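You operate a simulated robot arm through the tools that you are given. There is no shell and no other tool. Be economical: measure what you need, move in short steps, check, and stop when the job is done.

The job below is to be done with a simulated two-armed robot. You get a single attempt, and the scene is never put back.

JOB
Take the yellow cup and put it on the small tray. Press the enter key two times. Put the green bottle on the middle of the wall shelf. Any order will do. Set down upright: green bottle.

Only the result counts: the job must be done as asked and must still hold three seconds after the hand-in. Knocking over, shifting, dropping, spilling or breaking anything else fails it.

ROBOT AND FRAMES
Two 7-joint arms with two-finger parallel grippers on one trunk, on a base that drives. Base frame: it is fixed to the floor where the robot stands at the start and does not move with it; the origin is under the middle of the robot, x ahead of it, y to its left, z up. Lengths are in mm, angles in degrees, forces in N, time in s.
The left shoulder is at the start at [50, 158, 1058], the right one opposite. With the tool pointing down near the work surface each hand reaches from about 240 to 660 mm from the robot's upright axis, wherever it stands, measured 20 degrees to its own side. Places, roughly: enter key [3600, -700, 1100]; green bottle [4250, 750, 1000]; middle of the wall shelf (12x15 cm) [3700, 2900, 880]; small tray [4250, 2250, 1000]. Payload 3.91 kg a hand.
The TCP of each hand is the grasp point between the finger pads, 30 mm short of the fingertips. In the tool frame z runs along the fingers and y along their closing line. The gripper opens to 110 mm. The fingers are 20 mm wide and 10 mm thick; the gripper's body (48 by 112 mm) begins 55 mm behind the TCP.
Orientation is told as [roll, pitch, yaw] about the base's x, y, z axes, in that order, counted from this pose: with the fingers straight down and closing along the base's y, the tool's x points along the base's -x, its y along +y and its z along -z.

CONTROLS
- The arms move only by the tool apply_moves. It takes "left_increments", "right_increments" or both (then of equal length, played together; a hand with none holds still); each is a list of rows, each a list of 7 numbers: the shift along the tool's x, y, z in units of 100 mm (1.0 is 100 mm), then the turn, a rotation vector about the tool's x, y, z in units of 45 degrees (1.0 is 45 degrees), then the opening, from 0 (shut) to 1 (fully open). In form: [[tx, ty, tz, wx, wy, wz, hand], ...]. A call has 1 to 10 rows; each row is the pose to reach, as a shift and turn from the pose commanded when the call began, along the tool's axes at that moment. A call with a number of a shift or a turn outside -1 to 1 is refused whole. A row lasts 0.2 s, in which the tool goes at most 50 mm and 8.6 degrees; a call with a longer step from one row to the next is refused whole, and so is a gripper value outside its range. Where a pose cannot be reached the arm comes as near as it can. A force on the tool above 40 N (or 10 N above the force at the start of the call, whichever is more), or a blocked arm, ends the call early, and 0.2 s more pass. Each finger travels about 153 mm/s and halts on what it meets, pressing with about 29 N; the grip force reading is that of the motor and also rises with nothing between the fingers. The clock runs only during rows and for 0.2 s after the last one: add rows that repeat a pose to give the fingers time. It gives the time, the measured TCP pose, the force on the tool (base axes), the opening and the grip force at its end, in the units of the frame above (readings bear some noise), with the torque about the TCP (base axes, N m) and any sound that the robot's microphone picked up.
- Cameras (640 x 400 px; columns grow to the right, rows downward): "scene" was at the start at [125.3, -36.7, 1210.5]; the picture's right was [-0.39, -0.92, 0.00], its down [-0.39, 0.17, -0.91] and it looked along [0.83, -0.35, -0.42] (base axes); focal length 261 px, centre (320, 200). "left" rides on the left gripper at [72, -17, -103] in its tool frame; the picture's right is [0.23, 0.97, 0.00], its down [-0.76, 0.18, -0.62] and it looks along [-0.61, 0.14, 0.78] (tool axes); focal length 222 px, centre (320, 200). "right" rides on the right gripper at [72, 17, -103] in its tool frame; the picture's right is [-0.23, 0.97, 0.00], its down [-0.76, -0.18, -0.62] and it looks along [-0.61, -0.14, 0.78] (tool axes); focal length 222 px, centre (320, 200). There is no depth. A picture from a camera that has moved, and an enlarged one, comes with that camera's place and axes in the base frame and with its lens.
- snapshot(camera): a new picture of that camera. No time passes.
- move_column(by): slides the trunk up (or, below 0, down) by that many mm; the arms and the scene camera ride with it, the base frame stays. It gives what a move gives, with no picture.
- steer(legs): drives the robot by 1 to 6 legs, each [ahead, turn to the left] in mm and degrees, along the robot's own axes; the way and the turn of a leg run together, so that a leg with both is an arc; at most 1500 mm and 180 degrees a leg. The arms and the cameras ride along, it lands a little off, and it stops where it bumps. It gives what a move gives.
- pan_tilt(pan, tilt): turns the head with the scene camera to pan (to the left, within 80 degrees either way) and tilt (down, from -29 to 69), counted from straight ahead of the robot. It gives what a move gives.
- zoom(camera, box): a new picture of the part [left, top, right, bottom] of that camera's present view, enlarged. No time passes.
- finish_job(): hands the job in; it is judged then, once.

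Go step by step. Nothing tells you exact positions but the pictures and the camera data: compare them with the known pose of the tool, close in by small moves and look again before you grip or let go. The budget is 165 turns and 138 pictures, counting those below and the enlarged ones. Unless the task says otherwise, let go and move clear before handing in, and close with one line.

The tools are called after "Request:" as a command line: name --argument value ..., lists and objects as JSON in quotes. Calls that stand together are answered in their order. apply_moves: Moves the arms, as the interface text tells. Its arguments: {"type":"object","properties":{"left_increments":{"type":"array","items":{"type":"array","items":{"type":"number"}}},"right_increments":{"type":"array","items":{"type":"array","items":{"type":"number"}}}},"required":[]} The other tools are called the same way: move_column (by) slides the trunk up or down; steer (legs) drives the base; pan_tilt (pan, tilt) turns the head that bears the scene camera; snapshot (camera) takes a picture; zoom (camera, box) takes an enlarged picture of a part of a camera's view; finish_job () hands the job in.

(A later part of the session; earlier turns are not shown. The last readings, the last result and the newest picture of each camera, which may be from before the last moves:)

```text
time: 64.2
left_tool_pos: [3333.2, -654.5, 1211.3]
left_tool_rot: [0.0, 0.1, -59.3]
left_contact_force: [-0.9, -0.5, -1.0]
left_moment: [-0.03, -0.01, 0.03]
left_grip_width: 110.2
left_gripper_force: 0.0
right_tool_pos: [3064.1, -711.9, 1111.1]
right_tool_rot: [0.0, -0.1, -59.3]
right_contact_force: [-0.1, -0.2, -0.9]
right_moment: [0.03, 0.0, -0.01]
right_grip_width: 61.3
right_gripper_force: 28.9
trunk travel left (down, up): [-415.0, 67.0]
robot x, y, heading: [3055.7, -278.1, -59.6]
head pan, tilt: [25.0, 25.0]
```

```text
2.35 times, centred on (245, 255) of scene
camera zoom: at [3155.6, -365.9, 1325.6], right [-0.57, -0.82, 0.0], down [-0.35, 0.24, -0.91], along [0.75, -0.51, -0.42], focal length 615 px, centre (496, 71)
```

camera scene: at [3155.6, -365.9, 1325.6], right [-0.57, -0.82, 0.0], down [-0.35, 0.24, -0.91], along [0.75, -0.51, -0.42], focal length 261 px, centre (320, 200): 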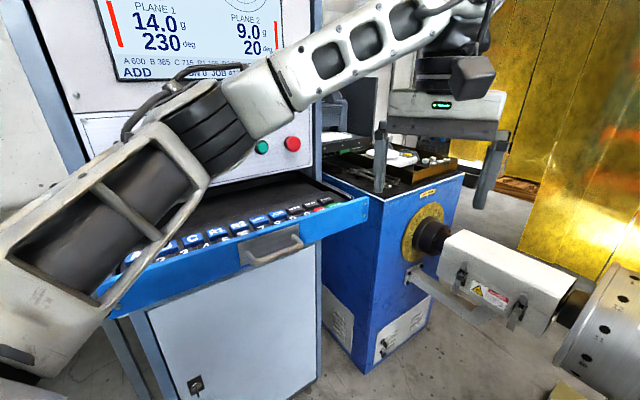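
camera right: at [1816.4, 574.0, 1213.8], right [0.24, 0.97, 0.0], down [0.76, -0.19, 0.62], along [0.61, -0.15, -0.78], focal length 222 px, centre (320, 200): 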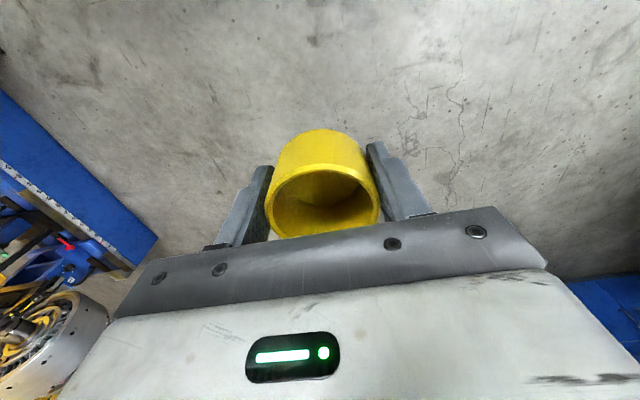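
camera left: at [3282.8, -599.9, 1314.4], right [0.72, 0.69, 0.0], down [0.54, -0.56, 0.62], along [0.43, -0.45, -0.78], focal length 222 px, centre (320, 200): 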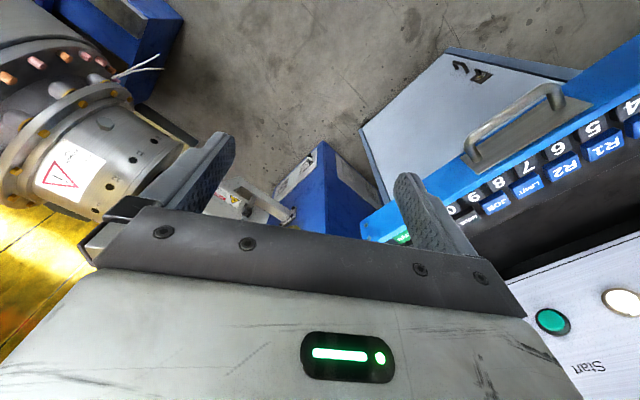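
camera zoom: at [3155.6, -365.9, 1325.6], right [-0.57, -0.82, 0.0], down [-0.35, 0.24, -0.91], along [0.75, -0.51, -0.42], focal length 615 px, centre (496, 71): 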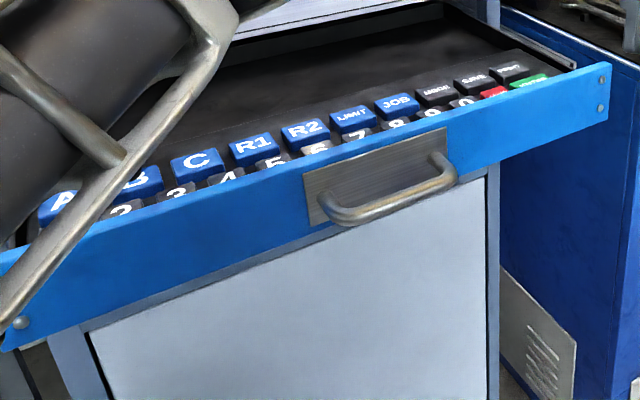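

Enter is the green key at roughly [3613, -720, 1040] at the drawer's right end. I'll drive closer and shut the left fingers.

Request:
steer --legs '[[0, 21], [190, 0], [0, -21]]'

Request:
apply_moves --left_increments '[[0, 0, 0, 0, 0, 0.13, 0.7], [0, 0, 0, 0, 0, 0.3, 0.4], [0, 0, 0, 0, 0, 0.47, 0.1], [0, 0, 0, 0, 0, 0.6, 0], [0, 0, 0, 0, 0, 0.68, 0], [0, 0, 0, 0, 0, 0.68, 0]]'

Request:
snapshot --camera "scene"

Request:
snapshot --camera "left"

```text
time: 67.9
left_tool_pos: [3479.7, -773.9, 1212.2]
left_tool_rot: [-0.1, 0.0, -59.5]
left_contact_force: [0.1, -0.2, -0.4]
left_moment: [0.0, -0.03, -0.03]
left_grip_width: 110.1
left_gripper_force: 0.1
right_tool_pos: [3211.3, -829.2, 1112.1]
right_tool_rot: [0.0, 0.0, -59.5]
right_contact_force: [-0.5, -0.2, -0.9]
right_moment: [-0.01, -0.02, -0.01]
right_grip_width: 60.9
right_gripper_force: 28.7
trunk travel left (down, up): [-415.0, 67.0]
robot x, y, heading: [3206.7, -397.3, -59.6]
head pan, tilt: [25.0, 25.0]
```

```text
time: 69.3
left_tool_pos: [3480.8, -773.9, 1211.2]
left_tool_rot: [0.0, 0.0, -90.2]
left_contact_force: [-0.8, 0.2, 0.0]
left_moment: [0.01, -0.01, 0.04]
left_grip_width: 0.0
left_gripper_force: 29.7
right_tool_pos: [3210.5, -830.1, 1111.3]
right_tool_rot: [0.0, 0.0, -59.5]
right_contact_force: [0.4, -0.2, -0.9]
right_moment: [0.02, 0.0, -0.02]
right_grip_width: 61.2
right_gripper_force: 28.9
trunk travel left (down, up): [-415.0, 67.0]
robot x, y, heading: [3206.0, -400.4, -59.6]
head pan, tilt: [25.0, 25.0]
```

```text
105 pictures are left
camera scene: at [3303.6, -485.2, 1325.5], right [-0.57, -0.82, 0.0], down [-0.35, 0.24, -0.91], along [0.75, -0.52, -0.42], focal length 261 px, centre (320, 200)
```

scene: 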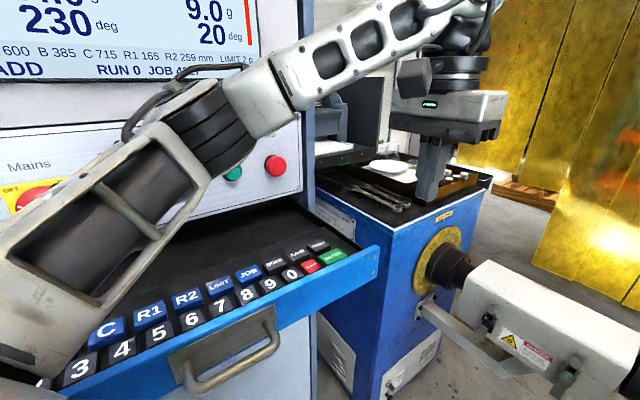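

```text
104 pictures are left
camera left: at [3464.7, -701.4, 1314.4], right [0.97, 0.22, 0.0], down [0.18, -0.76, 0.62], along [0.14, -0.61, -0.78], focal length 222 px, centre (320, 200)
```

left: 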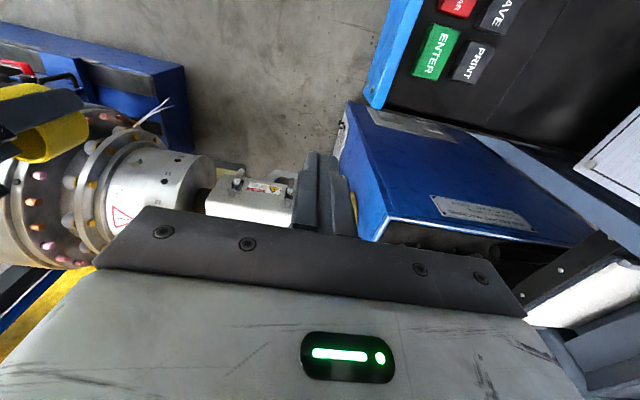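

Enter key is at about [3580, -699, 1057] and is about 45 x 28 mm. I'll move above it.

Request:
apply_moves --left_increments '[[0.2, 0.25, 0, 0, 0, 0, 0], [0.45, 0.55, 0, 0, 0, 0, 0], [0.65, 0.85, 0.15, 0, 0, 0, 0], [0.75, 0.99, 0.4, 0, 0, 0, 0], [0.75, 0.99, 0.7, 0, 0, 0, 0], [0.75, 0.99, 0.8, 0, 0, 0, 0], [0.75, 0.99, 0.8, 0, 0, 0, 0]]'

Request:
snapshot --camera "scene"

Request:
snapshot --camera "left"

```text
time: 70.9
left_tool_pos: [3579.9, -698.6, 1131.6]
left_tool_rot: [-0.1, 0.0, -90.1]
left_contact_force: [-1.0, 0.4, 0.0]
left_moment: [0.02, 0.01, 0.04]
left_grip_width: 0.3
left_gripper_force: 28.6
right_tool_pos: [3211.3, -830.2, 1110.4]
right_tool_rot: [0.0, -0.1, -59.6]
right_contact_force: [0.8, 0.1, -0.4]
right_moment: [0.04, -0.03, 0.01]
right_grip_width: 61.0
right_gripper_force: 28.8
trunk travel left (down, up): [-415.0, 67.0]
robot x, y, heading: [3205.8, -397.5, -59.6]
head pan, tilt: [25.0, 25.0]
```

```text
103 pictures are left
camera scene: at [3303.5, -485.2, 1325.5], right [-0.57, -0.82, 0.0], down [-0.35, 0.24, -0.91], along [0.75, -0.52, -0.42], focal length 261 px, centre (320, 200)
```

scene: 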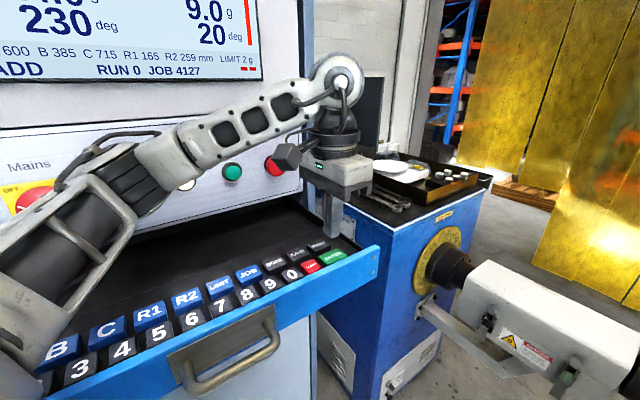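

```text
102 pictures are left
camera left: at [3564.8, -625.6, 1233.5], right [0.97, 0.23, 0.0], down [0.18, -0.76, 0.62], along [0.14, -0.61, -0.78], focal length 222 px, centre (320, 200)
```

left: 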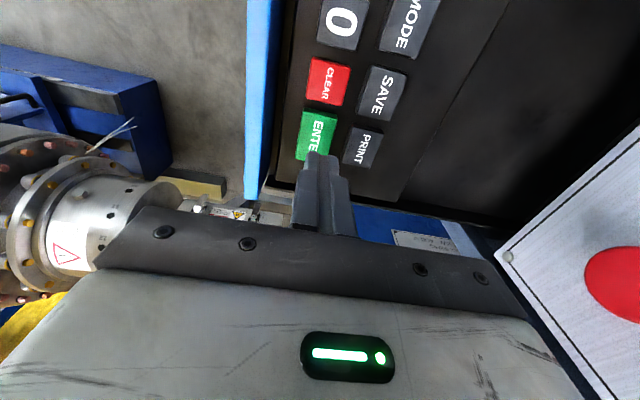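

Request:
apply_moves --left_increments '[[0, -0.01, 0.15, 0, 0, 0, 0], [0, -0.02, 0.3, 0, 0, 0, 0], [0, -0.02, 0.38, 0, 0, 0, 0], [0, -0.02, 0.42, 0, 0, 0, 0], [0, -0.02, 0.42, 0, 0, 0, 0]]'

Request:
zoom --camera "scene" --box '[240, 200, 400, 300]'

Request:
zoom --camera "left" --box '[240, 80, 400, 180]'

```text
time: 72.1
left_tool_pos: [3578.0, -699.0, 1089.3]
left_tool_rot: [0.0, -0.1, -90.1]
left_contact_force: [-0.3, -0.1, 1.4]
left_moment: [-0.04, -0.01, 0.03]
left_grip_width: 0.0
left_gripper_force: 29.0
right_tool_pos: [3211.5, -829.5, 1111.4]
right_tool_rot: [0.0, 0.1, -59.5]
right_contact_force: [-0.1, 1.0, -0.8]
right_moment: [-0.03, 0.0, 0.0]
right_grip_width: 61.0
right_gripper_force: 29.3
trunk travel left (down, up): [-415.0, 67.0]
robot x, y, heading: [3205.4, -399.6, -59.7]
head pan, tilt: [25.0, 25.0]
heard: click
```

```text
4.00 times, centred on (320, 250) of scene
camera zoom: at [3303.6, -485.1, 1325.5], right [-0.57, -0.82, 0.0], down [-0.35, 0.24, -0.91], along [0.75, -0.52, -0.42], focal length 1046 px, centre (320, 0)
```

zoom: 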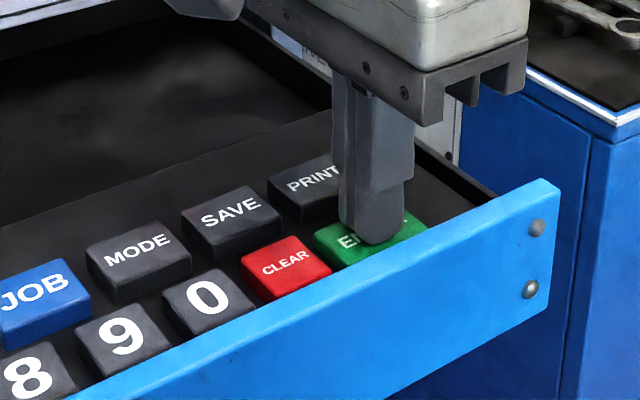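

```text
4.00 times, centred on (320, 130) of left
camera zoom: at [3561.2, -625.9, 1192.1], right [0.97, 0.23, 0.0], down [0.18, -0.76, 0.62], along [0.14, -0.61, -0.78], focal length 888 px, centre (320, 480)
```

zoom: 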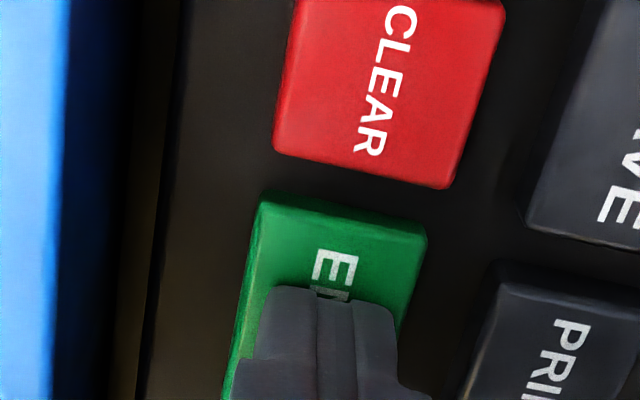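

I heard one click while on the ENTER key. I'll lift fully, then press a second time.

Request:
apply_moves --left_increments '[[0, 0, -0.1, 0, 0, 0, 0], [0, 0, -0.25, 0, 0, 0, 0], [0, 0, -0.25, 0, 0, 0, 0]]'

Request:
apply_moves --left_increments '[[0, 0, 0.13, 0, 0, 0, 0], [0, 0, 0.21, 0, 0, 0, 0], [0, 0, 0.25, 0, 0, 0, 0], [0, 0, 0.25, 0, 0, 0, 0]]'

```text
time: 72.9
left_tool_pos: [3577.9, -698.4, 1115.4]
left_tool_rot: [0.0, 0.0, -90.1]
left_contact_force: [0.8, -0.5, 0.4]
left_moment: [-0.01, 0.02, -0.03]
left_grip_width: 0.1
left_gripper_force: 29.5
right_tool_pos: [3211.4, -831.7, 1112.1]
right_tool_rot: [0.0, 0.0, -59.6]
right_contact_force: [-0.7, -0.2, -1.3]
right_moment: [0.04, -0.02, -0.01]
right_grip_width: 61.0
right_gripper_force: 28.9
trunk travel left (down, up): [-415.0, 67.0]
robot x, y, heading: [3211.4, -395.6, -59.7]
head pan, tilt: [25.0, 25.0]
```

```text
time: 73.9
left_tool_pos: [3578.0, -698.5, 1089.3]
left_tool_rot: [0.1, -0.1, -90.1]
left_contact_force: [-0.1, -0.4, 2.5]
left_moment: [-0.02, 0.02, 0.02]
left_grip_width: 0.0
left_gripper_force: 28.5
right_tool_pos: [3210.6, -830.3, 1111.1]
right_tool_rot: [0.0, 0.0, -59.5]
right_contact_force: [-0.2, 0.7, -0.1]
right_moment: [0.03, -0.01, 0.0]
right_grip_width: 61.2
right_gripper_force: 29.1
trunk travel left (down, up): [-415.0, 67.0]
robot x, y, heading: [3208.0, -399.0, -59.5]
head pan, tilt: [25.0, 25.0]
heard: click
```

Second click heard. I'll lift clear and check the screen.

Request:
apply_moves --left_increments '[[0, 0, -0.15, 0, 0, 0, 0], [0, 0, -0.4, 0, 0, 0, 0], [0, 0, -0.7, 0, 0, 0, 0], [0, 0, -1.0, 0, 0, 0, 0], [0, 0, -1.0, 0, 0, 0, 0]]'

Request:
apply_moves --left_increments '[[-0.2, -0.25, 0, 0, 0, -0.13, 0], [-0.4, -0.5, 0, 0, 0, -0.3, 0], [-0.6, -0.75, 0, 0, 0, -0.45, 0], [-0.8, -0.98, 0, 0, 0, -0.6, 0], [-0.8, -0.98, 0, 0, 0, -0.68, 0]]'

Request:
snapshot --camera "scene"

```text
time: 75.1
left_tool_pos: [3578.1, -700.2, 1190.0]
left_tool_rot: [0.0, 0.0, -90.1]
left_contact_force: [-0.3, -0.7, -0.1]
left_moment: [0.01, 0.02, 0.01]
left_grip_width: 0.1
left_gripper_force: 29.1
right_tool_pos: [3209.8, -829.4, 1111.8]
right_tool_rot: [0.0, 0.0, -59.6]
right_contact_force: [-0.2, -0.1, -0.5]
right_moment: [-0.02, -0.02, 0.03]
right_grip_width: 61.1
right_gripper_force: 28.9
trunk travel left (down, up): [-415.0, 67.0]
robot x, y, heading: [3207.9, -400.0, -59.8]
head pan, tilt: [25.0, 25.0]
```

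```text
time: 76.3
left_tool_pos: [3481.4, -777.2, 1189.2]
left_tool_rot: [0.0, 0.0, -59.3]
left_contact_force: [1.0, 0.1, -0.1]
left_moment: [-0.04, 0.01, -0.02]
left_grip_width: 0.0
left_gripper_force: 29.3
right_tool_pos: [3211.8, -830.2, 1111.9]
right_tool_rot: [0.0, 0.0, -59.5]
right_contact_force: [0.0, 0.8, 0.4]
right_moment: [-0.05, -0.04, 0.01]
right_grip_width: 61.4
right_gripper_force: 29.0
trunk travel left (down, up): [-415.0, 67.0]
robot x, y, heading: [3206.1, -400.6, -59.4]
head pan, tilt: [25.0, 25.0]
```

```text
99 pictures are left
camera scene: at [3303.8, -485.0, 1325.5], right [-0.57, -0.82, 0.0], down [-0.35, 0.24, -0.91], along [0.75, -0.52, -0.42], focal length 261 px, centre (320, 200)
```

scene: 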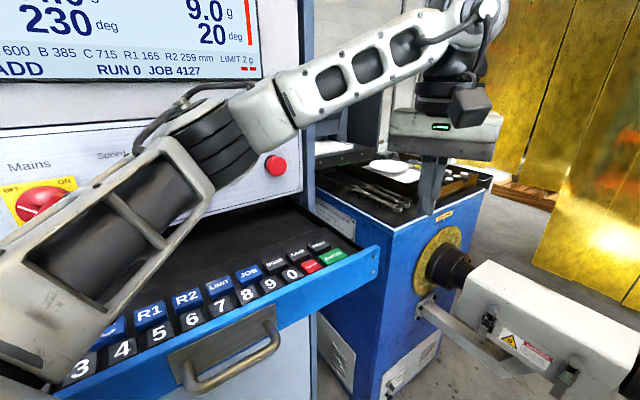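

Now on to the bottle. I'll back off and drive to roughly [3150, 560] facing +x.

Request:
steer --legs '[[-300, 0], [0, 141.5], [690, 0], [0, -82]]'

Request:
pan_tilt --pan 0 --tilt 15

Request:
snapshot --camera "scene"

Request:
snapshot --camera "right"

```text
time: 91.2
left_tool_pos: [3598.5, 607.6, 1189.4]
left_tool_rot: [0.0, -0.1, 2.6]
left_contact_force: [-0.4, 0.4, -0.2]
left_moment: [0.02, 0.01, -0.03]
left_grip_width: 0.1
left_gripper_force: 28.9
right_tool_pos: [3518.6, 346.1, 1112.0]
right_tool_rot: [0.0, 0.0, 2.7]
right_contact_force: [0.6, 0.4, -1.2]
right_moment: [-0.01, -0.01, 0.02]
right_grip_width: 61.1
right_gripper_force: 28.8
trunk travel left (down, up): [-415.0, 67.0]
robot x, y, heading: [3133.4, 545.1, 2.7]
head pan, tilt: [25.0, 25.0]
```

```text
time: 92.0
left_tool_pos: [3597.7, 608.0, 1189.2]
left_tool_rot: [0.0, 0.0, 2.7]
left_contact_force: [0.0, 0.1, 0.2]
left_moment: [0.02, 0.01, -0.02]
left_grip_width: 0.0
left_gripper_force: 28.8
right_tool_pos: [3518.0, 347.1, 1111.5]
right_tool_rot: [0.0, 0.1, 2.6]
right_contact_force: [0.3, 0.9, 0.0]
right_moment: [0.01, -0.03, 0.02]
right_grip_width: 61.0
right_gripper_force: 28.9
trunk travel left (down, up): [-415.0, 67.0]
robot x, y, heading: [3132.3, 547.5, 2.7]
head pan, tilt: [0.0, 15.0]
```

```text
98 pictures are left
camera scene: at [3267.3, 549.9, 1341.7], right [0.04, -1.0, 0.0], down [-0.26, -0.01, -0.97], along [0.96, 0.04, -0.26], focal length 261 px, centre (320, 200)
```

scene: 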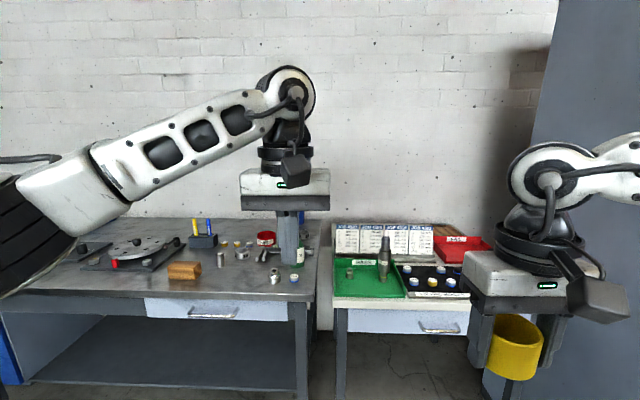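

```text
97 pictures are left
camera right: at [3445.4, 359.6, 1214.2], right [0.18, 0.98, 0.0], down [0.77, -0.14, 0.62], along [0.61, -0.11, -0.78], focal length 222 px, centre (320, 200)
```

right: 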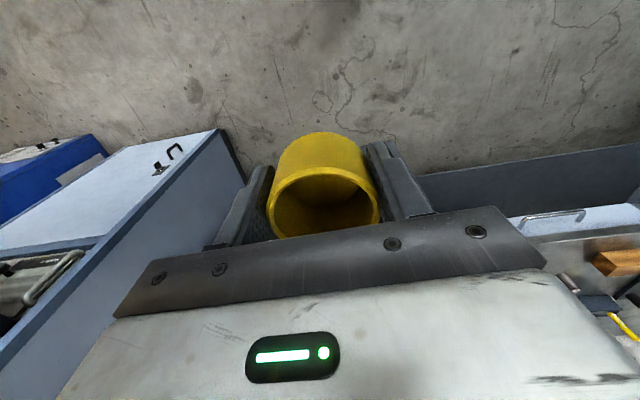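

Request:
zoom --camera "scene" --box '[220, 200, 380, 300]'

Request:
snapshot --camera "left"

```text
4.00 times, centred on (300, 250) of scene
camera zoom: at [3267.3, 549.9, 1341.7], right [0.04, -1.0, 0.0], down [-0.26, -0.01, -0.97], along [0.96, 0.04, -0.26], focal length 1046 px, centre (400, 0)
```

zoom: 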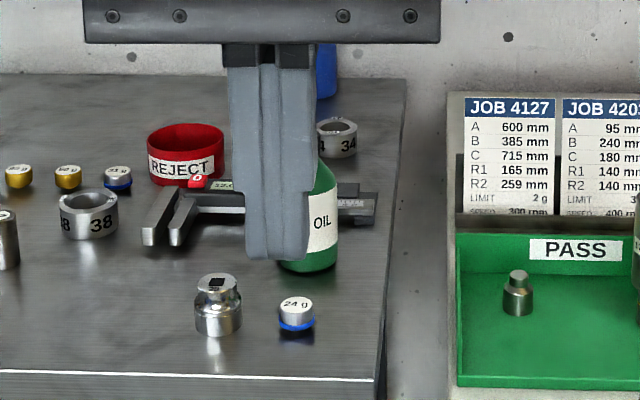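

```text
95 pictures are left
camera left: at [3527.5, 588.9, 1291.8], right [-0.27, 0.96, 0.0], down [0.75, 0.21, 0.62], along [0.6, 0.17, -0.78], focal length 222 px, centre (320, 200)
```

left: 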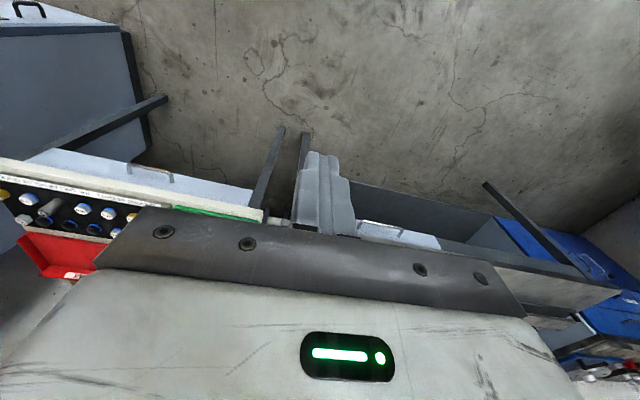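

Request:
apply_moves --left_increments '[[0.0, 0.4, 0, 0, 0, 0, 0.3], [0, 0.8, 0, 0, 0, 0, 0.6], [0, 1.0, 0, 0, 0, 0, 1], [0, 1.0, 0, 0, 0, 0, 1]]'

Request:
zoom --camera "scene" --box '[200, 190, 360, 290]'

```text
time: 93.0
left_tool_pos: [3592.9, 708.3, 1191.0]
left_tool_rot: [0.0, 0.0, 2.7]
left_contact_force: [0.4, 0.0, 0.3]
left_moment: [0.0, 0.01, 0.01]
left_grip_width: 110.0
left_gripper_force: 0.0
right_tool_pos: [3519.1, 346.2, 1110.9]
right_tool_rot: [0.0, 0.0, 2.7]
right_contact_force: [0.5, 0.4, -1.3]
right_moment: [0.0, 0.01, 0.01]
right_grip_width: 61.0
right_gripper_force: 29.2
trunk travel left (down, up): [-415.0, 67.0]
robot x, y, heading: [3136.3, 543.9, 2.7]
head pan, tilt: [0.0, 15.0]
```

```text
4.00 times, centred on (280, 240) of scene
camera zoom: at [3267.3, 549.6, 1341.7], right [0.04, -1.0, 0.0], down [-0.26, -0.01, -0.97], along [0.96, 0.04, -0.26], focal length 1046 px, centre (480, 40)
```

zoom: 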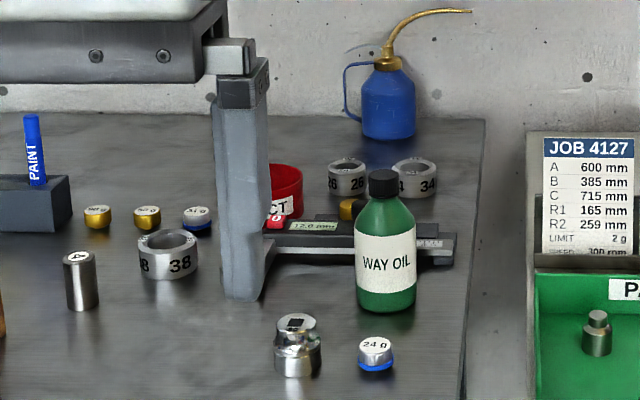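

Request:
steer --legs '[[250, -2.7]]'

Request:
snapshot --camera "left"

Request:
pan_tilt --pan 15 --tilt 30

Request:
snapshot --camera "scene"

```text
time: 94.9
left_tool_pos: [3851.6, 692.3, 1189.3]
left_tool_rot: [0.0, 0.0, 0.1]
left_contact_force: [0.5, 0.1, 0.5]
left_moment: [0.04, -0.01, 0.03]
left_grip_width: 110.0
left_gripper_force: 0.0
right_tool_pos: [3760.6, 335.9, 1111.1]
right_tool_rot: [0.0, 0.0, 0.0]
right_contact_force: [0.1, 0.3, -0.9]
right_moment: [0.01, 0.01, 0.0]
right_grip_width: 61.3
right_gripper_force: 29.3
trunk travel left (down, up): [-415.0, 67.0]
robot x, y, heading: [3386.4, 551.1, -0.3]
head pan, tilt: [0.0, 15.0]
```

```text
93 pictures are left
camera left: at [3780.3, 675.6, 1292.1], right [-0.23, 0.97, 0.0], down [0.76, 0.18, 0.62], along [0.61, 0.14, -0.78], focal length 222 px, centre (320, 200)
```

left: 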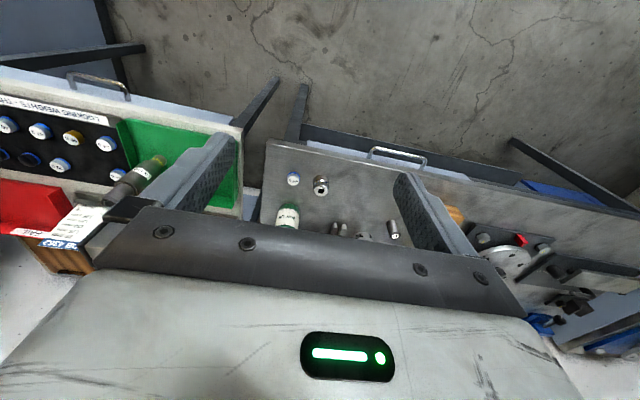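

```text
time: 95.6
left_tool_pos: [3851.5, 692.7, 1190.0]
left_tool_rot: [0.1, 0.0, 0.1]
left_contact_force: [0.1, 0.3, 0.1]
left_moment: [-0.02, -0.01, -0.03]
left_grip_width: 110.0
left_gripper_force: 0.0
right_tool_pos: [3760.4, 333.6, 1111.5]
right_tool_rot: [0.0, 0.0, 0.0]
right_contact_force: [-0.2, -0.2, 0.1]
right_moment: [0.0, -0.02, -0.02]
right_grip_width: 61.2
right_gripper_force: 29.4
trunk travel left (down, up): [-415.0, 67.0]
robot x, y, heading: [3384.9, 548.1, -0.2]
head pan, tilt: [15.0, 30.0]
```

```text
92 pictures are left
camera scene: at [3513.5, 572.2, 1317.6], right [0.26, -0.97, 0.0], down [-0.48, -0.13, -0.87], along [0.84, 0.22, -0.5], focal length 261 px, centre (320, 200)
```

scene: 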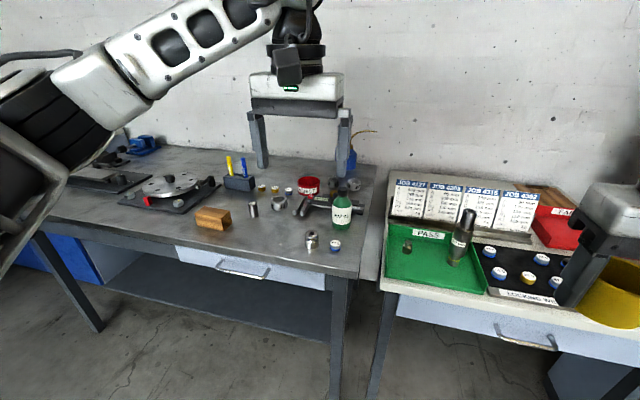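

Request:
zoom --camera "scene" --box '[290, 170, 390, 260]'

Request:
zoom --camera "left" --box '[240, 140, 400, 240]'

```text
4.44 times, centred on (340, 215) of scene
camera zoom: at [3513.5, 572.2, 1317.6], right [0.26, -0.97, 0.0], down [-0.48, -0.13, -0.87], along [0.84, 0.22, -0.5], focal length 1162 px, centre (231, 133)
```

zoom: 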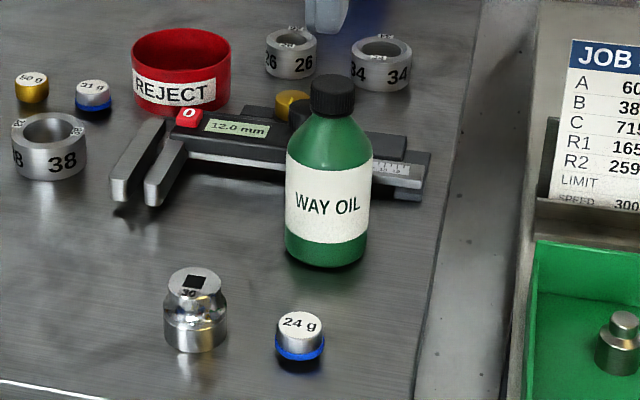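

```text
4.00 times, centred on (320, 190) of left
camera zoom: at [3779.7, 675.6, 1292.4], right [-0.23, 0.97, 0.0], down [0.76, 0.18, 0.62], along [0.61, 0.14, -0.78], focal length 888 px, centre (320, 240)
```

zoom: 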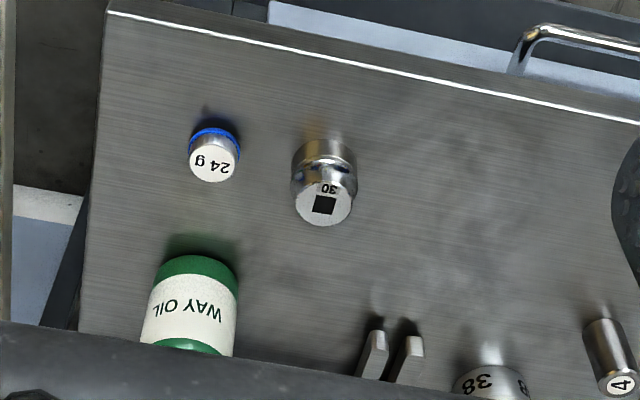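

Bottle (60 mm diameter, axis at about [4218, 681], bench at about 815, cap top about 949) gets gripped from above at TCP z about 905. I'll raise the cup hand first so the trunk can be lowered safely, then drive closer.

Request:
apply_moves --right_increments '[[0, 0, -0.04, 0, 0, 0, 0], [0, 0, -0.12, 0, 0, 0, 0], [0, 0, -0.22, 0, 0, 0, 0], [0, 0, -0.34, 0, 0, 0, 0], [0, 0, -0.47, 0, 0, 0, 0], [0, 0, -0.6, 0, 0, 0, 0], [0, 0, -0.74, 0, 0, 0, 0], [0, 0, -0.87, 0, 0, 0, 0], [0, 0, -0.96, 0, 0, 0, 0], [0, 0, -1.0, 0, 0, 0, 0]]'

Request:
steer --legs '[[0, -13.6], [285, 0], [0, 13.8]]'

Request:
snapshot --camera "scene"

Request:
snapshot --camera "left"

Request:
snapshot --camera "right"

```text
time: 97.8
left_tool_pos: [3851.8, 691.2, 1190.4]
left_tool_rot: [0.0, 0.0, 0.1]
left_contact_force: [0.7, 0.3, -0.2]
left_moment: [0.01, -0.01, -0.03]
left_grip_width: 109.9
left_gripper_force: 0.1
right_tool_pos: [3761.1, 334.7, 1210.9]
right_tool_rot: [0.0, 0.1, 0.0]
right_contact_force: [-0.6, 0.3, -0.7]
right_moment: [0.0, -0.01, -0.02]
right_grip_width: 61.0
right_gripper_force: 28.6
trunk travel left (down, up): [-415.0, 67.0]
robot x, y, heading: [3384.0, 549.0, 0.0]
head pan, tilt: [15.0, 30.0]
```

```text
time: 101.5
left_tool_pos: [4130.8, 631.4, 1190.0]
left_tool_rot: [0.0, 0.0, 0.7]
left_contact_force: [-0.3, 0.4, 0.8]
left_moment: [-0.02, -0.02, 0.0]
left_grip_width: 109.9
left_gripper_force: 0.0
right_tool_pos: [4046.6, 271.0, 1212.2]
right_tool_rot: [0.0, -0.1, 0.7]
right_contact_force: [0.1, 0.7, -0.1]
right_moment: [-0.01, 0.02, 0.0]
right_grip_width: 61.2
right_gripper_force: 29.5
trunk travel left (down, up): [-415.0, 67.0]
robot x, y, heading: [3668.2, 487.9, 0.3]
head pan, tilt: [15.0, 30.0]
```

```text
89 pictures are left
camera scene: at [3795.0, 507.5, 1317.5], right [0.27, -0.96, 0.0], down [-0.48, -0.13, -0.87], along [0.83, 0.23, -0.5], focal length 261 px, centre (320, 200)
```

scene: 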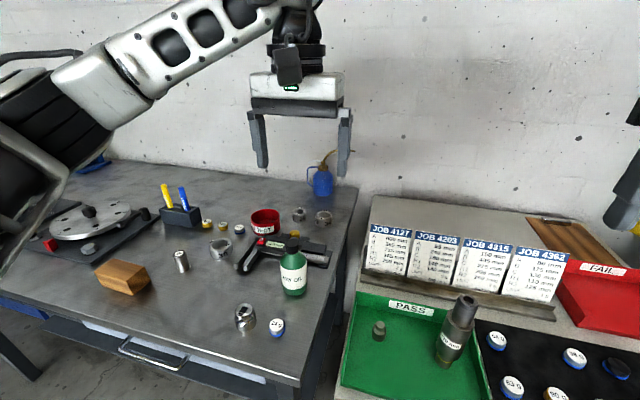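

```text
88 pictures are left
camera left: at [4060.1, 613.9, 1292.3], right [-0.24, 0.97, 0.0], down [0.76, 0.19, 0.62], along [0.61, 0.15, -0.78], focal length 222 px, centre (320, 200)
```

left: 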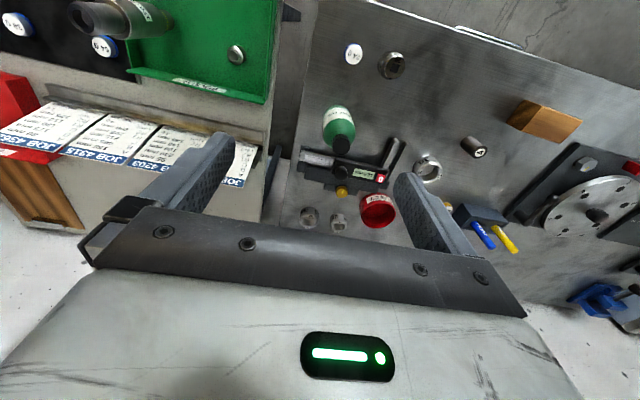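

```text
87 pictures are left
camera right: at [3973.5, 287.5, 1313.7], right [0.22, 0.98, 0.0], down [0.76, -0.17, 0.62], along [0.61, -0.14, -0.78], focal length 222 px, centre (320, 200)
```

right: 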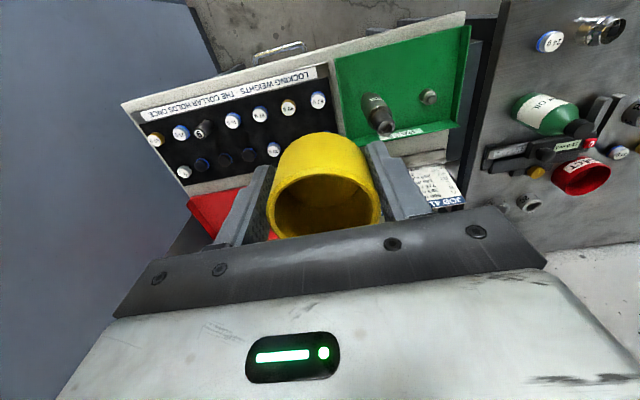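

Request:
zoom --camera "left" --box '[260, 80, 420, 180]'

Request:
zoom --camera "scene" --box '[220, 220, 360, 310]'

```text
4.00 times, centred on (340, 130) of left
camera zoom: at [4060.1, 613.9, 1292.3], right [-0.24, 0.97, 0.0], down [0.76, 0.19, 0.62], along [0.61, 0.15, -0.78], focal length 888 px, centre (240, 480)
```

zoom: 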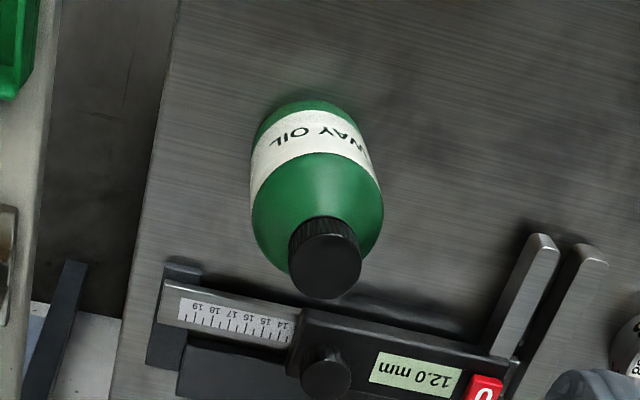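

```text
4.44 times, centred on (290, 265) of scene
camera zoom: at [3795.0, 507.5, 1317.5], right [0.27, -0.96, 0.0], down [-0.48, -0.13, -0.87], along [0.83, 0.23, -0.5], focal length 1162 px, centre (453, -89)
```

zoom: 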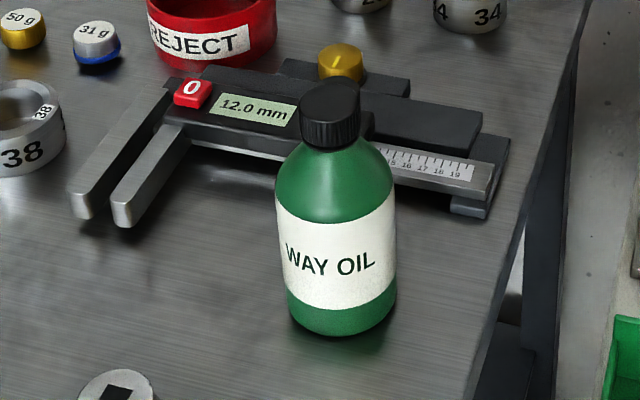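

Request:
apply_moves --left_increments '[[-0.2, 0.12, 0, 0, 0, 0, 1], [-0.45, 0.28, 0, 0, 0, 0, 1], [-0.7, 0.43, 0, 0, 0, 0, 1], [-0.8, 0.505, 0, 0, 0, 0, 1], [-0.8, 0.505, 0, 0, 0, 0, 1]]'

Request:
move_column --by -150

Request:
snapshot --camera "left"

Request:
snapshot --camera "scene"

```text
time: 102.7
left_tool_pos: [4211.4, 681.6, 1189.2]
left_tool_rot: [0.0, 0.0, 0.7]
left_contact_force: [-1.0, -0.4, 0.7]
left_moment: [0.0, 0.02, -0.03]
left_grip_width: 110.0
left_gripper_force: 0.1
right_tool_pos: [4045.6, 271.1, 1211.1]
right_tool_rot: [-0.1, 0.1, 0.8]
right_contact_force: [-0.7, -0.1, -0.2]
right_moment: [-0.02, 0.0, -0.01]
right_grip_width: 61.0
right_gripper_force: 28.8
trunk travel left (down, up): [-415.0, 67.0]
robot x, y, heading: [3667.3, 485.5, 0.4]
head pan, tilt: [15.0, 30.0]
```

```text
time: 104.5
left_tool_pos: [4211.5, 681.0, 1040.3]
left_tool_rot: [0.1, 0.0, 0.6]
left_contact_force: [0.0, -0.5, -0.8]
left_moment: [-0.02, 0.0, 0.0]
left_grip_width: 109.9
left_gripper_force: 0.0
right_tool_pos: [4045.5, 270.3, 1061.4]
right_tool_rot: [0.0, -0.1, 0.7]
right_contact_force: [-0.1, 0.4, -0.6]
right_moment: [0.01, 0.03, -0.04]
right_grip_width: 61.3
right_gripper_force: 29.2
trunk travel left (down, up): [-265.0, 217.0]
robot x, y, heading: [3666.5, 488.0, 0.5]
head pan, tilt: [15.0, 30.0]
```

```text
84 pictures are left
camera left: at [4139.6, 663.6, 1142.6], right [-0.24, 0.97, 0.0], down [0.76, 0.19, 0.62], along [0.61, 0.15, -0.78], focal length 222 px, centre (320, 200)
```

left: 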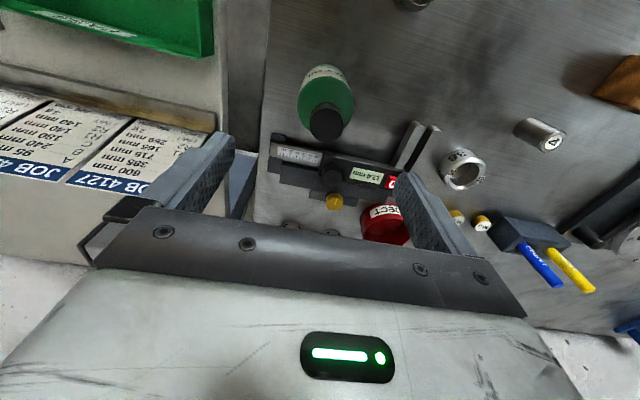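

```text
83 pictures are left
camera scene: at [3794.8, 507.0, 1167.6], right [0.27, -0.96, 0.0], down [-0.48, -0.13, -0.87], along [0.83, 0.23, -0.5], focal length 261 px, centre (320, 200)
```

scene: 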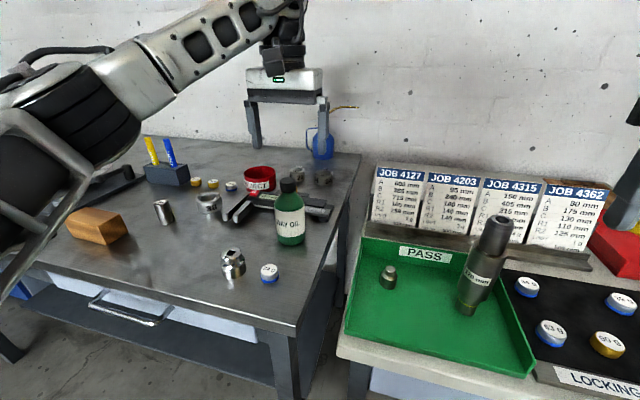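

Request:
apply_moves --left_increments '[[0.03, 0.02, 0.25, 0, 0, 0, 1], [0.05, 0.04, 0.5, 0, 0, 0, 1], [0.05, 0.04, 0.8, 0, 0, 0, 1], [0.05, 0.04, 0.8, 0, 0, 0, 1]]'

Request:
snapshot --camera "left"

Request:
snapshot --camera "scene"

```text
time: 105.5
left_tool_pos: [4206.9, 682.0, 960.3]
left_tool_rot: [0.1, -0.2, 0.7]
left_contact_force: [0.5, -0.5, 0.1]
left_moment: [0.0, 0.0, 0.01]
left_grip_width: 109.9
left_gripper_force: 0.0
right_tool_pos: [4045.6, 271.9, 1059.4]
right_tool_rot: [-0.1, 0.1, 0.7]
right_contact_force: [-0.3, -0.6, -0.6]
right_moment: [0.0, 0.0, 0.02]
right_grip_width: 61.0
right_gripper_force: 28.8
trunk travel left (down, up): [-265.0, 217.0]
robot x, y, heading: [3668.9, 483.4, 0.4]
head pan, tilt: [15.0, 30.0]
```

```text
82 pictures are left
camera left: at [4135.3, 664.8, 1063.5], right [-0.24, 0.97, 0.0], down [0.76, 0.19, 0.62], along [0.61, 0.15, -0.78], focal length 222 px, centre (320, 200)
```

left: 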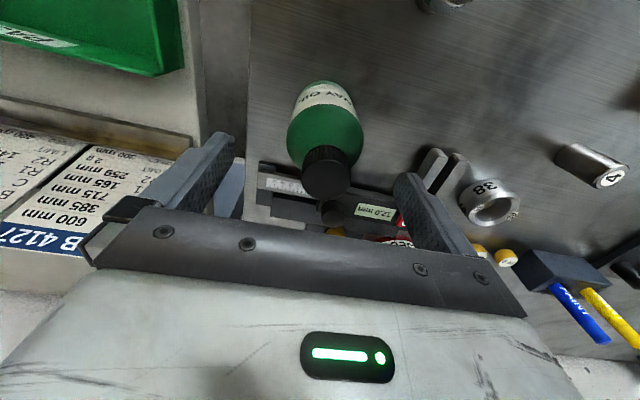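

```text
81 pictures are left
camera scene: at [3794.9, 507.0, 1167.6], right [0.27, -0.96, 0.0], down [-0.48, -0.13, -0.87], along [0.83, 0.23, -0.5], focal length 261 px, centre (320, 200)
```

scene: 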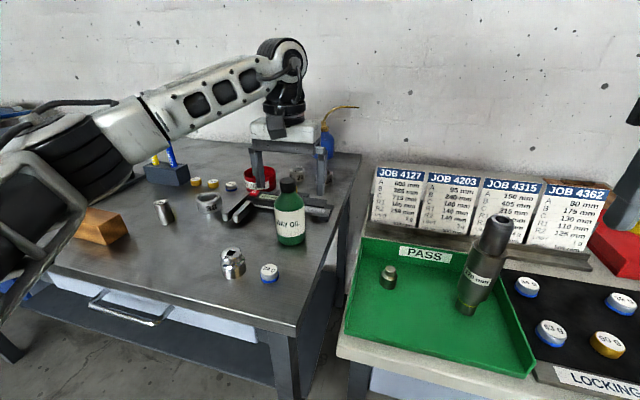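

Request:
apply_moves --left_increments '[[0.02, 0.02, 0.2, 0, 0, 0, 1], [0.03, 0.03, 0.4, 0, 0, 0, 1], [0.03, 0.03, 0.53, 0, 0, 0, 1], [0.03, 0.03, 0.53, 0, 0, 0, 1]]'

Request:
snapshot --camera "left"

Request:
zoom --camera "scene" --box '[220, 120, 380, 260]'

```text
time: 106.5
left_tool_pos: [4202.5, 687.7, 907.6]
left_tool_rot: [0.0, -0.1, 0.8]
left_contact_force: [0.5, 0.9, -0.5]
left_moment: [0.0, 0.01, -0.02]
left_grip_width: 110.0
left_gripper_force: 0.0
right_tool_pos: [4045.0, 271.2, 1060.1]
right_tool_rot: [-0.1, 0.1, 0.7]
right_contact_force: [-0.2, -0.2, 0.7]
right_moment: [0.01, -0.06, 0.02]
right_grip_width: 61.2
right_gripper_force: 28.7
trunk travel left (down, up): [-265.0, 217.0]
robot x, y, heading: [3667.0, 482.8, 0.5]
head pan, tilt: [15.0, 30.0]
```

```text
80 pictures are left
camera left: at [4131.4, 670.2, 1009.3], right [-0.24, 0.97, 0.0], down [0.76, 0.19, 0.62], along [0.61, 0.15, -0.78], focal length 222 px, centre (320, 200)
```

left: 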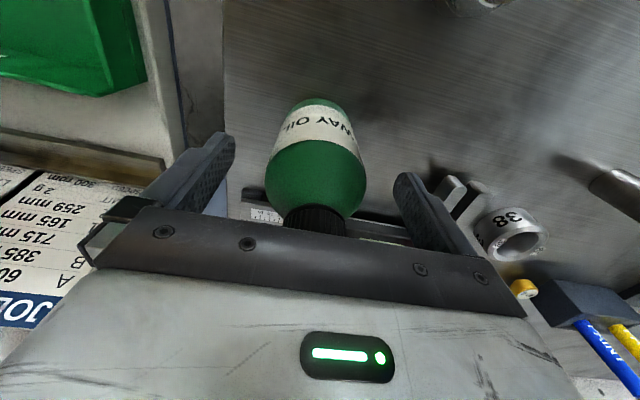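

```text
2.86 times, centred on (300, 190) of scene
camera zoom: at [3794.9, 507.0, 1167.5], right [0.27, -0.96, 0.0], down [-0.48, -0.13, -0.87], along [0.83, 0.23, -0.5], focal length 747 px, centre (377, 229)
```

zoom: 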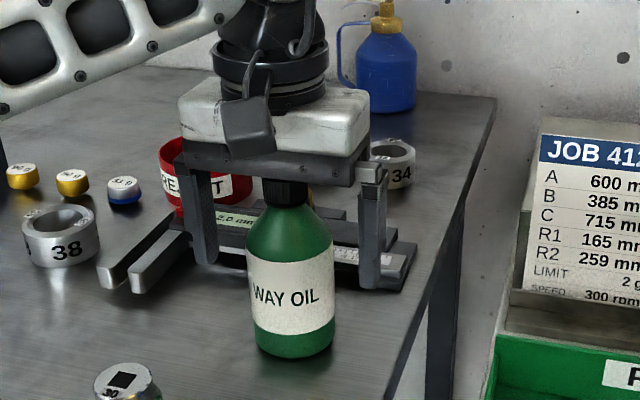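

Alignment looks good. I'll close on the bottle and lift slowly.

Request:
apply_moves --left_increments '[[0, -0.02, 0, 0, 0, 0, 0.8], [0, -0.02, 0, 0, 0, 0, 0.6], [0, -0.02, 0, 0, 0, 0, 0.4], [0, -0.02, 0, 0, 0, 0, 0.2], [0, -0.02, 0, 0, 0, 0, 0], [0, -0.02, 0, 0, 0, 0, 0]]'

Request:
apply_moves --left_increments '[[0, 0, -0.02, 0, 0, 0, 0], [0, 0, -0.05, 0, 0, 0, 0], [0, 0, -0.08, 0, 0, 0, 0], [0, 0, -0.12, 0, 0, 0, 0], [0, 0, -0.17, 0, 0, 0, 0], [0, 0, -0.22, 0, 0, 0, 0], [0, 0, -0.27, 0, 0, 0, 0], [0, 0, -0.31, 0, 0, 0, 0], [0, 0, -0.34, 0, 0, 0, 0], [0, 0, -0.35, 0, 0, 0, 0]]'

Request:
snapshot --camera "scene"

Request:
snapshot --camera "left"

```text
time: 107.8
left_tool_pos: [4202.9, 685.1, 906.8]
left_tool_rot: [-0.1, 0.0, 0.7]
left_contact_force: [0.3, 0.0, 0.8]
left_moment: [0.03, 0.02, -0.03]
left_grip_width: 58.3
left_gripper_force: 29.4
right_tool_pos: [4046.0, 272.2, 1060.1]
right_tool_rot: [0.0, 0.1, 0.7]
right_contact_force: [-0.5, -0.1, -0.8]
right_moment: [0.0, 0.03, -0.01]
right_grip_width: 61.1
right_gripper_force: 28.8
trunk travel left (down, up): [-265.0, 217.0]
robot x, y, heading: [3670.2, 484.8, 0.6]
head pan, tilt: [15.0, 30.0]
```

```text
time: 110.0
left_tool_pos: [4203.0, 684.7, 941.4]
left_tool_rot: [0.0, 0.0, 0.7]
left_contact_force: [0.0, -0.9, -2.3]
left_moment: [0.02, 0.02, 0.03]
left_grip_width: 58.1
left_gripper_force: 29.1
right_tool_pos: [4046.1, 271.1, 1060.7]
right_tool_rot: [0.0, 0.1, 0.8]
right_contact_force: [-0.7, -0.8, 0.1]
right_moment: [0.02, 0.0, 0.0]
right_grip_width: 61.0
right_gripper_force: 29.1
trunk travel left (down, up): [-265.0, 217.0]
robot x, y, heading: [3664.7, 484.6, 0.5]
head pan, tilt: [15.0, 30.0]
```

```text
78 pictures are left
camera scene: at [3795.1, 507.0, 1167.5], right [0.27, -0.96, 0.0], down [-0.48, -0.13, -0.87], along [0.83, 0.23, -0.5], focal length 261 px, centre (320, 200)
```

scene: 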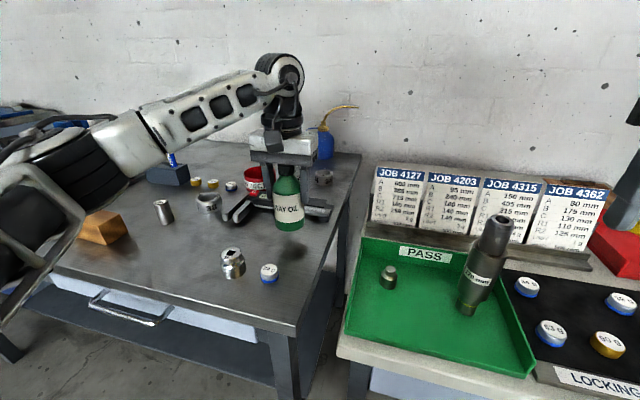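

```text
77 pictures are left
camera left: at [4131.1, 668.5, 1044.4], right [-0.24, 0.97, 0.0], down [0.76, 0.19, 0.62], along [0.6, 0.15, -0.78], focal length 222 px, centre (320, 200)
```

left: 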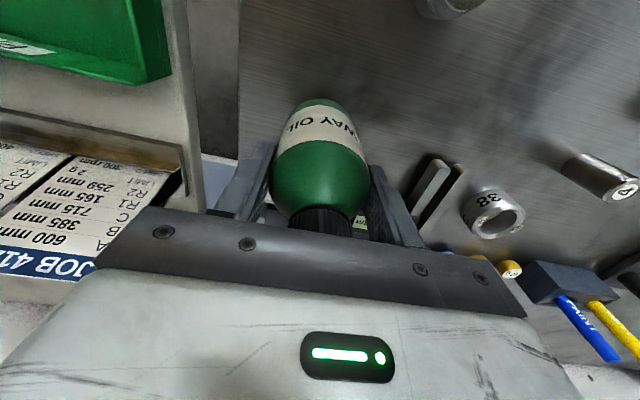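

The bottle is lifted. I'll raise the trunk and back out.

Request:
move_column --by 150

Request:
steer --legs '[[-450, 0]]'

Request:
pan_tilt --pan 60 --tilt 15

Request:
snapshot --camera "scene"

Request:
snapshot --camera "left"

```text
time: 111.8
left_tool_pos: [4203.4, 686.4, 1092.0]
left_tool_rot: [0.1, 0.0, 0.6]
left_contact_force: [0.0, -0.3, -2.6]
left_moment: [0.0, 0.01, -0.01]
left_grip_width: 58.1
left_gripper_force: 29.0
right_tool_pos: [4046.8, 271.8, 1211.3]
right_tool_rot: [0.0, 0.0, 0.7]
right_contact_force: [-0.8, 0.7, -0.5]
right_moment: [0.06, 0.01, 0.03]
right_grip_width: 61.1
right_gripper_force: 29.0
trunk travel left (down, up): [-415.0, 67.0]
robot x, y, heading: [3667.9, 484.4, 0.2]
head pan, tilt: [15.0, 30.0]
```

```text
time: 114.5
left_tool_pos: [3750.4, 682.2, 1091.9]
left_tool_rot: [0.0, 0.1, 0.7]
left_contact_force: [0.9, 0.2, -2.6]
left_moment: [-0.01, 0.03, -0.01]
left_grip_width: 58.2
left_gripper_force: 28.9
right_tool_pos: [3592.3, 267.2, 1211.8]
right_tool_rot: [0.0, -0.1, 0.6]
right_contact_force: [-0.2, -0.6, -0.3]
right_moment: [-0.02, 0.01, -0.02]
right_grip_width: 61.0
right_gripper_force: 28.7
trunk travel left (down, up): [-415.0, 67.0]
robot x, y, heading: [3217.6, 480.1, 0.2]
head pan, tilt: [15.0, 30.0]
```

```text
time: 115.7
left_tool_pos: [3750.7, 681.3, 1091.1]
left_tool_rot: [0.1, 0.0, 0.7]
left_contact_force: [-0.2, -0.1, -3.1]
left_moment: [-0.01, -0.04, -0.03]
left_grip_width: 58.0
left_gripper_force: 28.9
right_tool_pos: [3593.1, 266.6, 1210.5]
right_tool_rot: [0.1, 0.0, 0.5]
right_contact_force: [-0.1, 0.2, -0.2]
right_moment: [-0.01, -0.01, -0.03]
right_grip_width: 61.1
right_gripper_force: 29.2
trunk travel left (down, up): [-415.0, 67.0]
robot x, y, heading: [3219.6, 479.6, 0.4]
head pan, tilt: [60.0, 15.0]
```

```text
76 pictures are left
camera scene: at [3301.6, 560.3, 1341.7], right [0.87, -0.49, 0.0], down [-0.13, -0.23, -0.97], along [0.48, 0.84, -0.26], focal length 261 px, centre (320, 200)
```

scene: 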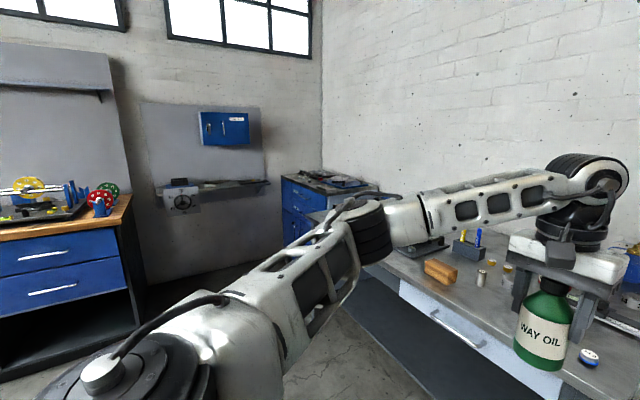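

```text
75 pictures are left
camera left: at [3678.9, 664.0, 1194.3], right [-0.24, 0.97, 0.0], down [0.76, 0.19, 0.62], along [0.61, 0.15, -0.78], focal length 222 px, centre (320, 200)
```

left: 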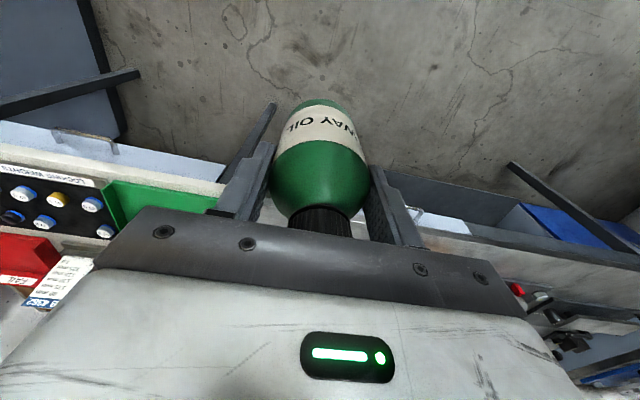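

Request:
zoom --camera "scene" --box '[130, 95, 390, 255]'

```text
2.46 times, centred on (260, 175) of scene
camera zoom: at [3301.6, 560.3, 1341.7], right [0.87, -0.49, 0.0], down [-0.13, -0.23, -0.97], along [0.48, 0.84, -0.26], focal length 643 px, centre (468, 262)
```

zoom: 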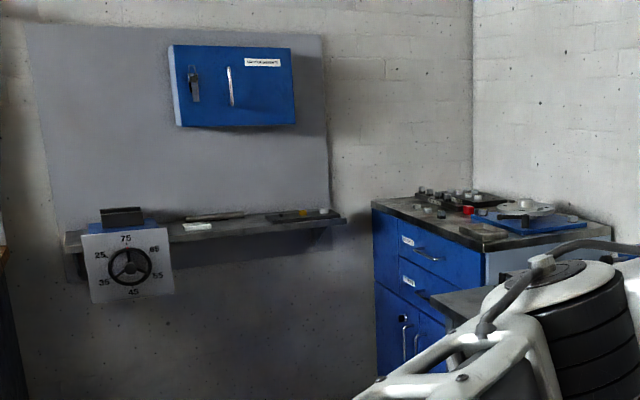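

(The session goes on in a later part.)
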